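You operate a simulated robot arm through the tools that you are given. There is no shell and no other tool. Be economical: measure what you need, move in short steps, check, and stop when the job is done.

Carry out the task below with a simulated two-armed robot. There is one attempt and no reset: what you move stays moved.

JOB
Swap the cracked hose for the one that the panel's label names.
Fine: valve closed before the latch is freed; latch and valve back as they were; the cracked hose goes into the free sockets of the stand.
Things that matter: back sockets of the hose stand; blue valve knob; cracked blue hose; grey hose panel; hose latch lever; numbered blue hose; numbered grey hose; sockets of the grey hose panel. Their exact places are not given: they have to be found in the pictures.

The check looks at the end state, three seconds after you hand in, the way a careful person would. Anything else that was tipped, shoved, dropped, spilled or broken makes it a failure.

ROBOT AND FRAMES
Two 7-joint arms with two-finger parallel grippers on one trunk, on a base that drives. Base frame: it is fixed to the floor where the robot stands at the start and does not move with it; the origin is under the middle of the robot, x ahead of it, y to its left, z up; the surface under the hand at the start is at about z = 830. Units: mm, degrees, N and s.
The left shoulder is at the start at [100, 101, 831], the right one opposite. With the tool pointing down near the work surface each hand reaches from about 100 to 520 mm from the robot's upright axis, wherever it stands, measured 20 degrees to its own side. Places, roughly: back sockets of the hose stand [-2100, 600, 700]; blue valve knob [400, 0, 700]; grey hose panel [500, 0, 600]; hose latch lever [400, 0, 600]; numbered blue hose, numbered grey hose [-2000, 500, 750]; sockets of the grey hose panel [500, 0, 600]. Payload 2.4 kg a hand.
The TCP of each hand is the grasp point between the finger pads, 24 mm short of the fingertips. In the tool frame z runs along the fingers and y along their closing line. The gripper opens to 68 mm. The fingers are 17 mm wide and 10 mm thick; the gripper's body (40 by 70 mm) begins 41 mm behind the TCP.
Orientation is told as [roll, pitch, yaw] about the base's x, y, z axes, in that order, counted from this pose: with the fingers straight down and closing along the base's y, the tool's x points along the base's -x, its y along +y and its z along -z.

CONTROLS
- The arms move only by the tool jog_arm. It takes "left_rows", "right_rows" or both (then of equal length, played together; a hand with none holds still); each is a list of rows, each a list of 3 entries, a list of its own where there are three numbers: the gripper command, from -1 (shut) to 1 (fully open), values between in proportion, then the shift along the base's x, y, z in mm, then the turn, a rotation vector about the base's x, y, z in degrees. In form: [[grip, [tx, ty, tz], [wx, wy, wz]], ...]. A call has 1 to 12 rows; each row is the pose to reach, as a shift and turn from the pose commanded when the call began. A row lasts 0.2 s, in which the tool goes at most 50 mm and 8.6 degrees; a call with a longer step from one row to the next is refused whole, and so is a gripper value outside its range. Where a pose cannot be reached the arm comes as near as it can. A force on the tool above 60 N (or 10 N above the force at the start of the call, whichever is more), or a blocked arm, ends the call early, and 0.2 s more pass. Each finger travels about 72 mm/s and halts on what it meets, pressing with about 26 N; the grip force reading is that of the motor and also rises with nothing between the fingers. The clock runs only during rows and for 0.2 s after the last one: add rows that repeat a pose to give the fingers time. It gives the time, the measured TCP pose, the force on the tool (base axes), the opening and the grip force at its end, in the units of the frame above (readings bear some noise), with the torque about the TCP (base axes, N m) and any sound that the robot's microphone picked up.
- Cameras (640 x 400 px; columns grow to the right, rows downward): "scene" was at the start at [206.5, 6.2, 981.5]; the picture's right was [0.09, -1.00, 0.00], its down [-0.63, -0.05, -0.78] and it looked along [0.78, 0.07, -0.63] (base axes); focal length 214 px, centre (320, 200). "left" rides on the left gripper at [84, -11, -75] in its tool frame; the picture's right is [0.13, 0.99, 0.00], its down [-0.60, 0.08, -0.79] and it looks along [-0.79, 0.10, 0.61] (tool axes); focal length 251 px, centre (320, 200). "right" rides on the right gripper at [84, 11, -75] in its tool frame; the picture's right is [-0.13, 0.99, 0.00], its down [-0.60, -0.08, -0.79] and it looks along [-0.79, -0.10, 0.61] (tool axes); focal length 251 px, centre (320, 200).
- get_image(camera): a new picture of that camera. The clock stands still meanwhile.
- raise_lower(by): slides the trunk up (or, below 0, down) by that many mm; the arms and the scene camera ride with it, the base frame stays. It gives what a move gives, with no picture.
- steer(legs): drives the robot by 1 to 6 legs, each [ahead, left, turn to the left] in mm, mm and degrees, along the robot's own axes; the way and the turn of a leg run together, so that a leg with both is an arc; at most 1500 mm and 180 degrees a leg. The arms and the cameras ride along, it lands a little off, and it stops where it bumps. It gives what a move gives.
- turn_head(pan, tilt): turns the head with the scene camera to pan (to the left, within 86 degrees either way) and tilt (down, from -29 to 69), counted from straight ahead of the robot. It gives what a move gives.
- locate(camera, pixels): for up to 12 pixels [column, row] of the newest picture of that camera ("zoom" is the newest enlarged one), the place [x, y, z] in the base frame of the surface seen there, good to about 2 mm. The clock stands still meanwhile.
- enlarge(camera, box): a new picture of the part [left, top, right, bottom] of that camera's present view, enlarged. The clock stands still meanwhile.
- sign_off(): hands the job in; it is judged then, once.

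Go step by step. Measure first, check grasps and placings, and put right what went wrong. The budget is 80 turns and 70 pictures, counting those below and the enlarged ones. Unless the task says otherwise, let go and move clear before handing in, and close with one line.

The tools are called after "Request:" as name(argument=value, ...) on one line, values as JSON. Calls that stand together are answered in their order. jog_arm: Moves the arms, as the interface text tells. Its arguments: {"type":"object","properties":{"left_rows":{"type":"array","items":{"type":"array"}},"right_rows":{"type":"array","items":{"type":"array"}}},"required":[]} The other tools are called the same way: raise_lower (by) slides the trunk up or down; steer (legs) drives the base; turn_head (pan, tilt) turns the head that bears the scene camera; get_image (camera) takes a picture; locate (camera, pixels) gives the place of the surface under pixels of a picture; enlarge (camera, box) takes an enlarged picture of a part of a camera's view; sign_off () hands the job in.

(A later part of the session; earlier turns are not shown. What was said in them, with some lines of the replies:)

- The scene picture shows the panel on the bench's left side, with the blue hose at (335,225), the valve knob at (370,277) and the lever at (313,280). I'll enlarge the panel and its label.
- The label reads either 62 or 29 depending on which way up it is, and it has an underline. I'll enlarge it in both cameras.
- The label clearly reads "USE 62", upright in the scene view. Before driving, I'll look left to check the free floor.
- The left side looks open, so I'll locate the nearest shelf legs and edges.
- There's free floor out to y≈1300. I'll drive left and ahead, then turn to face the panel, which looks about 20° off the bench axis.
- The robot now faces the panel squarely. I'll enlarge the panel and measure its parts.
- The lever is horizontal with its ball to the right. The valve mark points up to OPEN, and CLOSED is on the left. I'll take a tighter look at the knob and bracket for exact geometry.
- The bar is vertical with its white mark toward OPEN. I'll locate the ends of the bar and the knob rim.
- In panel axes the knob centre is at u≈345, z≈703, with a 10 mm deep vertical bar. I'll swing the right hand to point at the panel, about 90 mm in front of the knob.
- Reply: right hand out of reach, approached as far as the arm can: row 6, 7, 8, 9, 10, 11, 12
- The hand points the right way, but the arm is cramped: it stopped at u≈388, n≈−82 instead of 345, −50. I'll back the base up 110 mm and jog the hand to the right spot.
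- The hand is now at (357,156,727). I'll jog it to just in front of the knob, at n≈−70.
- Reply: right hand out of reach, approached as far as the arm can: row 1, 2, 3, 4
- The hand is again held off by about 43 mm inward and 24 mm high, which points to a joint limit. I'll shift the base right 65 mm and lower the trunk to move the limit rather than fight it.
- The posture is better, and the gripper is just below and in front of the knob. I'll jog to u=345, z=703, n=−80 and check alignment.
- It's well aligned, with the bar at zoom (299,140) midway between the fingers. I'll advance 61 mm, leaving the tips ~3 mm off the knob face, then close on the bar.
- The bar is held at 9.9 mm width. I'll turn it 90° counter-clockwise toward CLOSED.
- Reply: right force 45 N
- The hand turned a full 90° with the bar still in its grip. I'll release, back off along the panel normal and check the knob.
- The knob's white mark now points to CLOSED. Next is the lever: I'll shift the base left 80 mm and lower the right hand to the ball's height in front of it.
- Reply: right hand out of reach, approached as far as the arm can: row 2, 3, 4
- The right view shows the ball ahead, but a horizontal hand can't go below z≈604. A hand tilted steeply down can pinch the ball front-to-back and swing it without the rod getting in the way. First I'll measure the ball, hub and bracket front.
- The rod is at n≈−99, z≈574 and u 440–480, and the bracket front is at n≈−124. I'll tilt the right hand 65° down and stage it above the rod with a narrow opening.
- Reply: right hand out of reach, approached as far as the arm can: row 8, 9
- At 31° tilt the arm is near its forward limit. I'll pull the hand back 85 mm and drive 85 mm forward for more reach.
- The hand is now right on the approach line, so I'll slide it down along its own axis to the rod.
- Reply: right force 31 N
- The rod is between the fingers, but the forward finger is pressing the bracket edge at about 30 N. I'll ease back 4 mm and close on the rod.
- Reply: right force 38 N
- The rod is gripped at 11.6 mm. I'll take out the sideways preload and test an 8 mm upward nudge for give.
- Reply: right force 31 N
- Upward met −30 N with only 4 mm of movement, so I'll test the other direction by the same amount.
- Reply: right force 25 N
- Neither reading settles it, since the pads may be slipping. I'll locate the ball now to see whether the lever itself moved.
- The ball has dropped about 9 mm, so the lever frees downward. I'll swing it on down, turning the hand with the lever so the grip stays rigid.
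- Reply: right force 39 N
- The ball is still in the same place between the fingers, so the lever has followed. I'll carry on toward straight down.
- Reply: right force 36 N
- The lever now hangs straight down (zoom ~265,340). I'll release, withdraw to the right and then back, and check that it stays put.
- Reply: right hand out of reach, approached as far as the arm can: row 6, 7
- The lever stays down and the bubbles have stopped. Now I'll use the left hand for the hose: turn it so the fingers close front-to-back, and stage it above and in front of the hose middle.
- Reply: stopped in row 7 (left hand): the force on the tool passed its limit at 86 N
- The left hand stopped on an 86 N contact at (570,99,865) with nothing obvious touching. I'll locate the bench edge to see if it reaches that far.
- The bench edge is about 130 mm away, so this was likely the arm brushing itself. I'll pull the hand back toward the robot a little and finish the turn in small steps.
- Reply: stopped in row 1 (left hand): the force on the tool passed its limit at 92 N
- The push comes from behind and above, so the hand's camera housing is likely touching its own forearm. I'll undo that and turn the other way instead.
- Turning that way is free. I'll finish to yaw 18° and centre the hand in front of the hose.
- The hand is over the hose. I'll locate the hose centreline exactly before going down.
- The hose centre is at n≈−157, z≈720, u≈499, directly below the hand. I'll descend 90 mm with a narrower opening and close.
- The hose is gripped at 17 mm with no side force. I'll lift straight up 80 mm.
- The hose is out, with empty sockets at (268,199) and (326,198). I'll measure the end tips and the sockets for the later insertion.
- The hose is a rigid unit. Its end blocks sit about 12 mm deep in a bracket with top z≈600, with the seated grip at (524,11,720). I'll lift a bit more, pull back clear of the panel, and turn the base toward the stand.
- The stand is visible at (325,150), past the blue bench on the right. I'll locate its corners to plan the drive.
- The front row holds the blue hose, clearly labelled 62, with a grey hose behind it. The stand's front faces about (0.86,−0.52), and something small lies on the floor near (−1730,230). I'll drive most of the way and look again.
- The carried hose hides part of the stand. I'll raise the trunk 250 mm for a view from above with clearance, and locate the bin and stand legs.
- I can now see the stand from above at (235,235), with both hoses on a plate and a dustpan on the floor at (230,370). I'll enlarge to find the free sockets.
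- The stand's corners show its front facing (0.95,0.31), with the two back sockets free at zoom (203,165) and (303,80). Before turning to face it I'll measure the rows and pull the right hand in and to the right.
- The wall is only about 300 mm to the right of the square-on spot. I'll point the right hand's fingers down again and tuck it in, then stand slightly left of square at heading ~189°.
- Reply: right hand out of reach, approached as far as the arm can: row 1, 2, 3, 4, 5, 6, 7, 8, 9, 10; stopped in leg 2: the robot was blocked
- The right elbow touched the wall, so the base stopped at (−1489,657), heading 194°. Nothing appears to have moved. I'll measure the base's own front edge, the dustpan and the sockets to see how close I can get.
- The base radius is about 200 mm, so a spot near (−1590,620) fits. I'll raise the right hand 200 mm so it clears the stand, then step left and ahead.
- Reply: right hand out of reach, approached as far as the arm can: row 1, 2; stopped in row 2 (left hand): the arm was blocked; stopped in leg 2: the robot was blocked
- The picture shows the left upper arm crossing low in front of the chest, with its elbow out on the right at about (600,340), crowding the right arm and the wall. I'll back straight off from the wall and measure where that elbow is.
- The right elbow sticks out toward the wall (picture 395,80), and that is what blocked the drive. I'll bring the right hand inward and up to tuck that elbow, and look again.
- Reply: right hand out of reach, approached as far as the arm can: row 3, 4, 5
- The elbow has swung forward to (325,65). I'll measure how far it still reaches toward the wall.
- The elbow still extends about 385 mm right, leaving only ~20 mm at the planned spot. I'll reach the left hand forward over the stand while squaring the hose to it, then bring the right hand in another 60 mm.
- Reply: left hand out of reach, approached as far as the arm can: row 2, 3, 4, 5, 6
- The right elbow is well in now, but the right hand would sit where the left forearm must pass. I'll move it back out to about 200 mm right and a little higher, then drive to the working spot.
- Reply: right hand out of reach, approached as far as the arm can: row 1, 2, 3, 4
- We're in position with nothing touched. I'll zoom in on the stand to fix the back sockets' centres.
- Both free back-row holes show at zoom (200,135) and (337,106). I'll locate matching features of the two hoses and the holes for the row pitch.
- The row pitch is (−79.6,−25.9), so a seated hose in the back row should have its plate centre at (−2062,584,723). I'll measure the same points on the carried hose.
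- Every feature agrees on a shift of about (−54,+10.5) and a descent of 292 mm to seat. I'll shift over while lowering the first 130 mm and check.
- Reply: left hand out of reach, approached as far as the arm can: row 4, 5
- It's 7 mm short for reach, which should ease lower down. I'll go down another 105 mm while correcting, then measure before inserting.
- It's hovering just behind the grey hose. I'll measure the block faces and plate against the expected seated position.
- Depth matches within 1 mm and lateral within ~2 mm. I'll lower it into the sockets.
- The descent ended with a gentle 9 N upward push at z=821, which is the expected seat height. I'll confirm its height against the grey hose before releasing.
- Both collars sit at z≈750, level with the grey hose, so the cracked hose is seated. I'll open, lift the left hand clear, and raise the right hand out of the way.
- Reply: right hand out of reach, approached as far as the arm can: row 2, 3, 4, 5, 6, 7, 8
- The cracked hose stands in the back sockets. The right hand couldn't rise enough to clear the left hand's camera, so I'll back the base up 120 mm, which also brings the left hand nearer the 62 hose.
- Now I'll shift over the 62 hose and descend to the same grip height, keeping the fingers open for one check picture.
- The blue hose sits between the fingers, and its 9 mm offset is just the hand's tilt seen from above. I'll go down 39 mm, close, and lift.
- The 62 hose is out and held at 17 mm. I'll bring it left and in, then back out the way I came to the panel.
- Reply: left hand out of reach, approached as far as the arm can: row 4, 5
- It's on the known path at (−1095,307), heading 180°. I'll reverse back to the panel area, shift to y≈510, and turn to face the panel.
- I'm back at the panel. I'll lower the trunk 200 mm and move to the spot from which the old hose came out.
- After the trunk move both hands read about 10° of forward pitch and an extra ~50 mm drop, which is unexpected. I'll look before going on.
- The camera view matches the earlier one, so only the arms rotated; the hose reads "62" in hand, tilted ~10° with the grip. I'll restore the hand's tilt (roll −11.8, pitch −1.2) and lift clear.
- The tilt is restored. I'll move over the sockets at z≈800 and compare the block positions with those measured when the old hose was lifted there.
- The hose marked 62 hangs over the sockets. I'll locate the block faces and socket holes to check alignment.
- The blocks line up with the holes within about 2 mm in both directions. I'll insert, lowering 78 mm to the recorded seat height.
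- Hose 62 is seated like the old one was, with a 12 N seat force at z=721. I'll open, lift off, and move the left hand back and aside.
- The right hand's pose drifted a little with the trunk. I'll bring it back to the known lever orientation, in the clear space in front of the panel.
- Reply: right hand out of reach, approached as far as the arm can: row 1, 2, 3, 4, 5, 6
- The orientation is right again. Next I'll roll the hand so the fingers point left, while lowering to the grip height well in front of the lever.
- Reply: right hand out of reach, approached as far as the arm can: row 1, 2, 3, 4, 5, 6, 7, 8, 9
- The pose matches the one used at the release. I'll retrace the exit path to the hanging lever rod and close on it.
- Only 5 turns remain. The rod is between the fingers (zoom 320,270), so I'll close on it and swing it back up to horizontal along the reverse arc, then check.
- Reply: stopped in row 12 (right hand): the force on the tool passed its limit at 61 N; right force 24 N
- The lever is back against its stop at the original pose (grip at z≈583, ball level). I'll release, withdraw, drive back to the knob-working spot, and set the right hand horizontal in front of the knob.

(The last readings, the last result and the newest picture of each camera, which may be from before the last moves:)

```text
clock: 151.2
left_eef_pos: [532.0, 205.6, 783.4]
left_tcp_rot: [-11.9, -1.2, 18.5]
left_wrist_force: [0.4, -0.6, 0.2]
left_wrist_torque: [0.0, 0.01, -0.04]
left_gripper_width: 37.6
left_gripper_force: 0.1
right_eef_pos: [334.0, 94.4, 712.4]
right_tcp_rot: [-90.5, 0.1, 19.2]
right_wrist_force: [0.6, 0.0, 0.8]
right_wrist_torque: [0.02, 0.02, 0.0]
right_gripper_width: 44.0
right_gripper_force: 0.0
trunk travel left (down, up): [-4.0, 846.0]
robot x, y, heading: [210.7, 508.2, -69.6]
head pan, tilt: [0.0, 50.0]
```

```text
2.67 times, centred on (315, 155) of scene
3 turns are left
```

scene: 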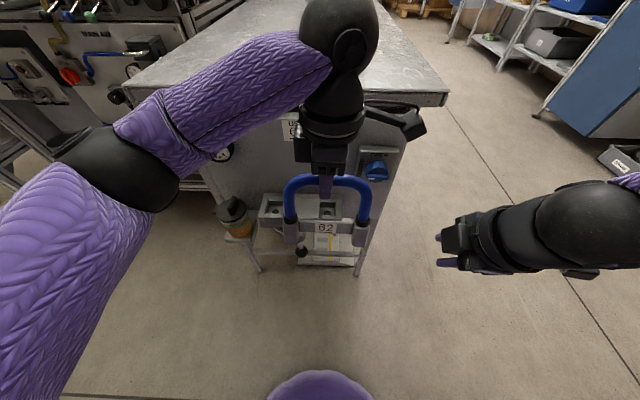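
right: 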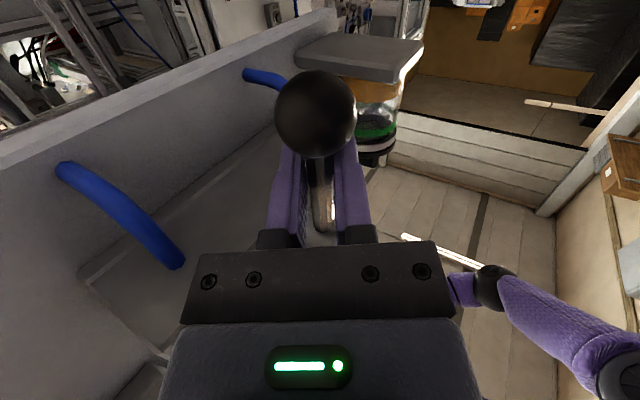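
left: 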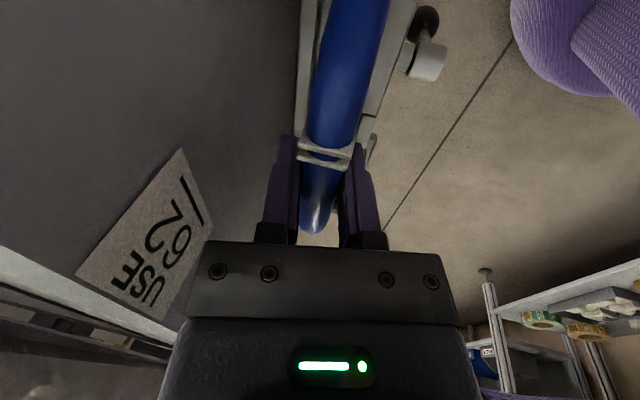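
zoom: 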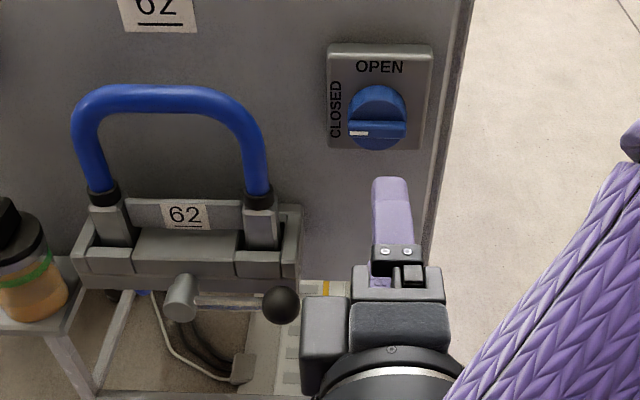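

Hose 62 is in, the lever is horizontal and the knob bar is straight ahead of the hand. I'll grip the bar, turn it 90° clockwise to OPEN, release, back off and take a picture.

Request:
jog_arm(right_rows=[[0.3, [5, -15, -9.5], [0, 0, 0]], [0.3, [16, -47, -9.5], [0, 0, 0]], [0.3, [27, -79, -9.5], [0, 0, 0]], [0.3, [38.5, -111.2, -9.5], [0, 0, 0]], [0.3, [38.5, -111.2, -9.5], [0, 0, 0]], [-0.4, [38.5, -111.2, -9.5], [0, 0, 0]], [-1, [38.5, -111.2, -9.5], [0, 0, 0]], [-1, [38.5, -111.2, -9.5], [0, 0, 0]], [-1, [38.5, -111.2, -9.5], [0, 0, 0]]])

Request:
jog_arm(right_rows=[[-1, [0, 0, 0], [2.74, -7.71, 0]], [-1, [0, 0, 0], [5.48, -15.42, 0]], [-1, [0, 0, 0], [8.22, -23.13, 0]], [-1, [0, 0, 0], [10.96, -30.84, 0]], [-1, [0, 0, 0], [13.7, -38.55, 0]], [-1, [0, 0, 0], [16.44, -46.26, 0]], [-1, [0, 0, 0], [19.18, -53.97, 0]], [-1, [0, 0, 0], [21.92, -61.68, 0]], [-1, [0, 0, 0], [24.66, -69.39, 0]], [-1, [0, 0, 0], [27.4, -77.1, 0]], [-1, [0, 0, 0], [30.15, -84.8, 0]], [-1, [0, 0, 0], [30.15, -84.8, 0]]])

Request:
jog_arm(right_rows=[[0, [0, 0, 0], [0, 0, 0]], [0.3, [0, 0, 0], [0, 0, 0]], [0.3, [0, 0, 0], [0, 0, 0]], [0.3, [-10, 28, 0], [0, 0, 0]], [0.3, [-22, 63, 0], [0, 0, 0]], [0.3, [-34, 98, 0], [0, 0, 0]]])

Request:
enlarge(camera="scene", box=[230, 80, 400, 230])

```text
clock: 153.2
left_eef_pos: [532.3, 204.1, 781.4]
left_tcp_rot: [-11.8, -1.2, 18.5]
left_wrist_force: [0.3, -0.5, -0.1]
left_wrist_torque: [-0.01, 0.0, 0.0]
left_gripper_width: 37.4
left_gripper_force: 0.1
right_eef_pos: [371.5, -17.2, 699.4]
right_tcp_rot: [-89.9, 0.1, 19.3]
right_wrist_force: [-3.2, 7.4, -28.8]
right_wrist_torque: [0.47, 0.16, -0.32]
right_gripper_width: 10.1
right_gripper_force: 30.9
trunk travel left (down, up): [-4.0, 846.0]
robot x, y, heading: [208.1, 503.7, -69.7]
head pan, tilt: [0.0, 50.0]
```

```text
clock: 155.8
left_eef_pos: [532.7, 204.9, 781.2]
left_tcp_rot: [-11.6, -1.2, 18.5]
left_wrist_force: [0.0, -0.5, -0.3]
left_wrist_torque: [0.0, 0.01, -0.03]
left_gripper_width: 37.7
left_gripper_force: 0.1
right_eef_pos: [372.8, -17.6, 701.6]
right_tcp_rot: [14.2, -89.5, -85.1]
right_wrist_force: [-2.2, 20.6, -28.0]
right_wrist_torque: [0.55, 0.21, -0.43]
right_gripper_width: 9.8
right_gripper_force: 30.6
trunk travel left (down, up): [-4.0, 846.0]
robot x, y, heading: [211.2, 508.4, -70.1]
head pan, tilt: [0.0, 50.0]
```

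```text
clock: 157.2
left_eef_pos: [531.2, 205.6, 781.9]
left_tcp_rot: [-11.9, -1.1, 18.5]
left_wrist_force: [-0.5, 0.8, -0.2]
left_wrist_torque: [0.0, 0.01, -0.02]
left_gripper_width: 37.3
left_gripper_force: 0.1
right_eef_pos: [337.1, 80.4, 703.2]
right_tcp_rot: [2.3, -89.7, -73.2]
right_wrist_force: [0.6, 0.0, 0.2]
right_wrist_torque: [0.01, -0.02, 0.01]
right_gripper_width: 44.5
right_gripper_force: 0.0
trunk travel left (down, up): [-4.0, 846.0]
robot x, y, heading: [210.7, 505.6, -69.9]
head pan, tilt: [0.0, 50.0]
```

```text
2.67 times, centred on (315, 155) of scene
2 turns are left
```

zoom: 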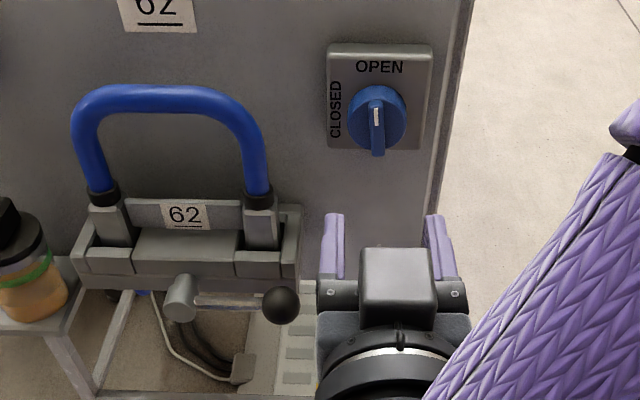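

The last picture shows hose 62 seated, the lever horizontal again (zoom 235,300), and the knob mark pointing to OPEN (376,115). Both hands are clear, so I'm handing in.

Request:
sign_off()

```text
The job is handed in.
```

I swapped the hoses: hose 62, the one the panel's label names, is seated in the panel, and the cracked hose is in the stand's back sockets. I closed the valve before freeing the latch, and the final picture shows both back as they were: latch lever horizontal, valve at OPEN. On the way the arms made a few brief contacts (the wall, the bracket edge, the robot itself), but nothing in the pictures looked moved or damaged.
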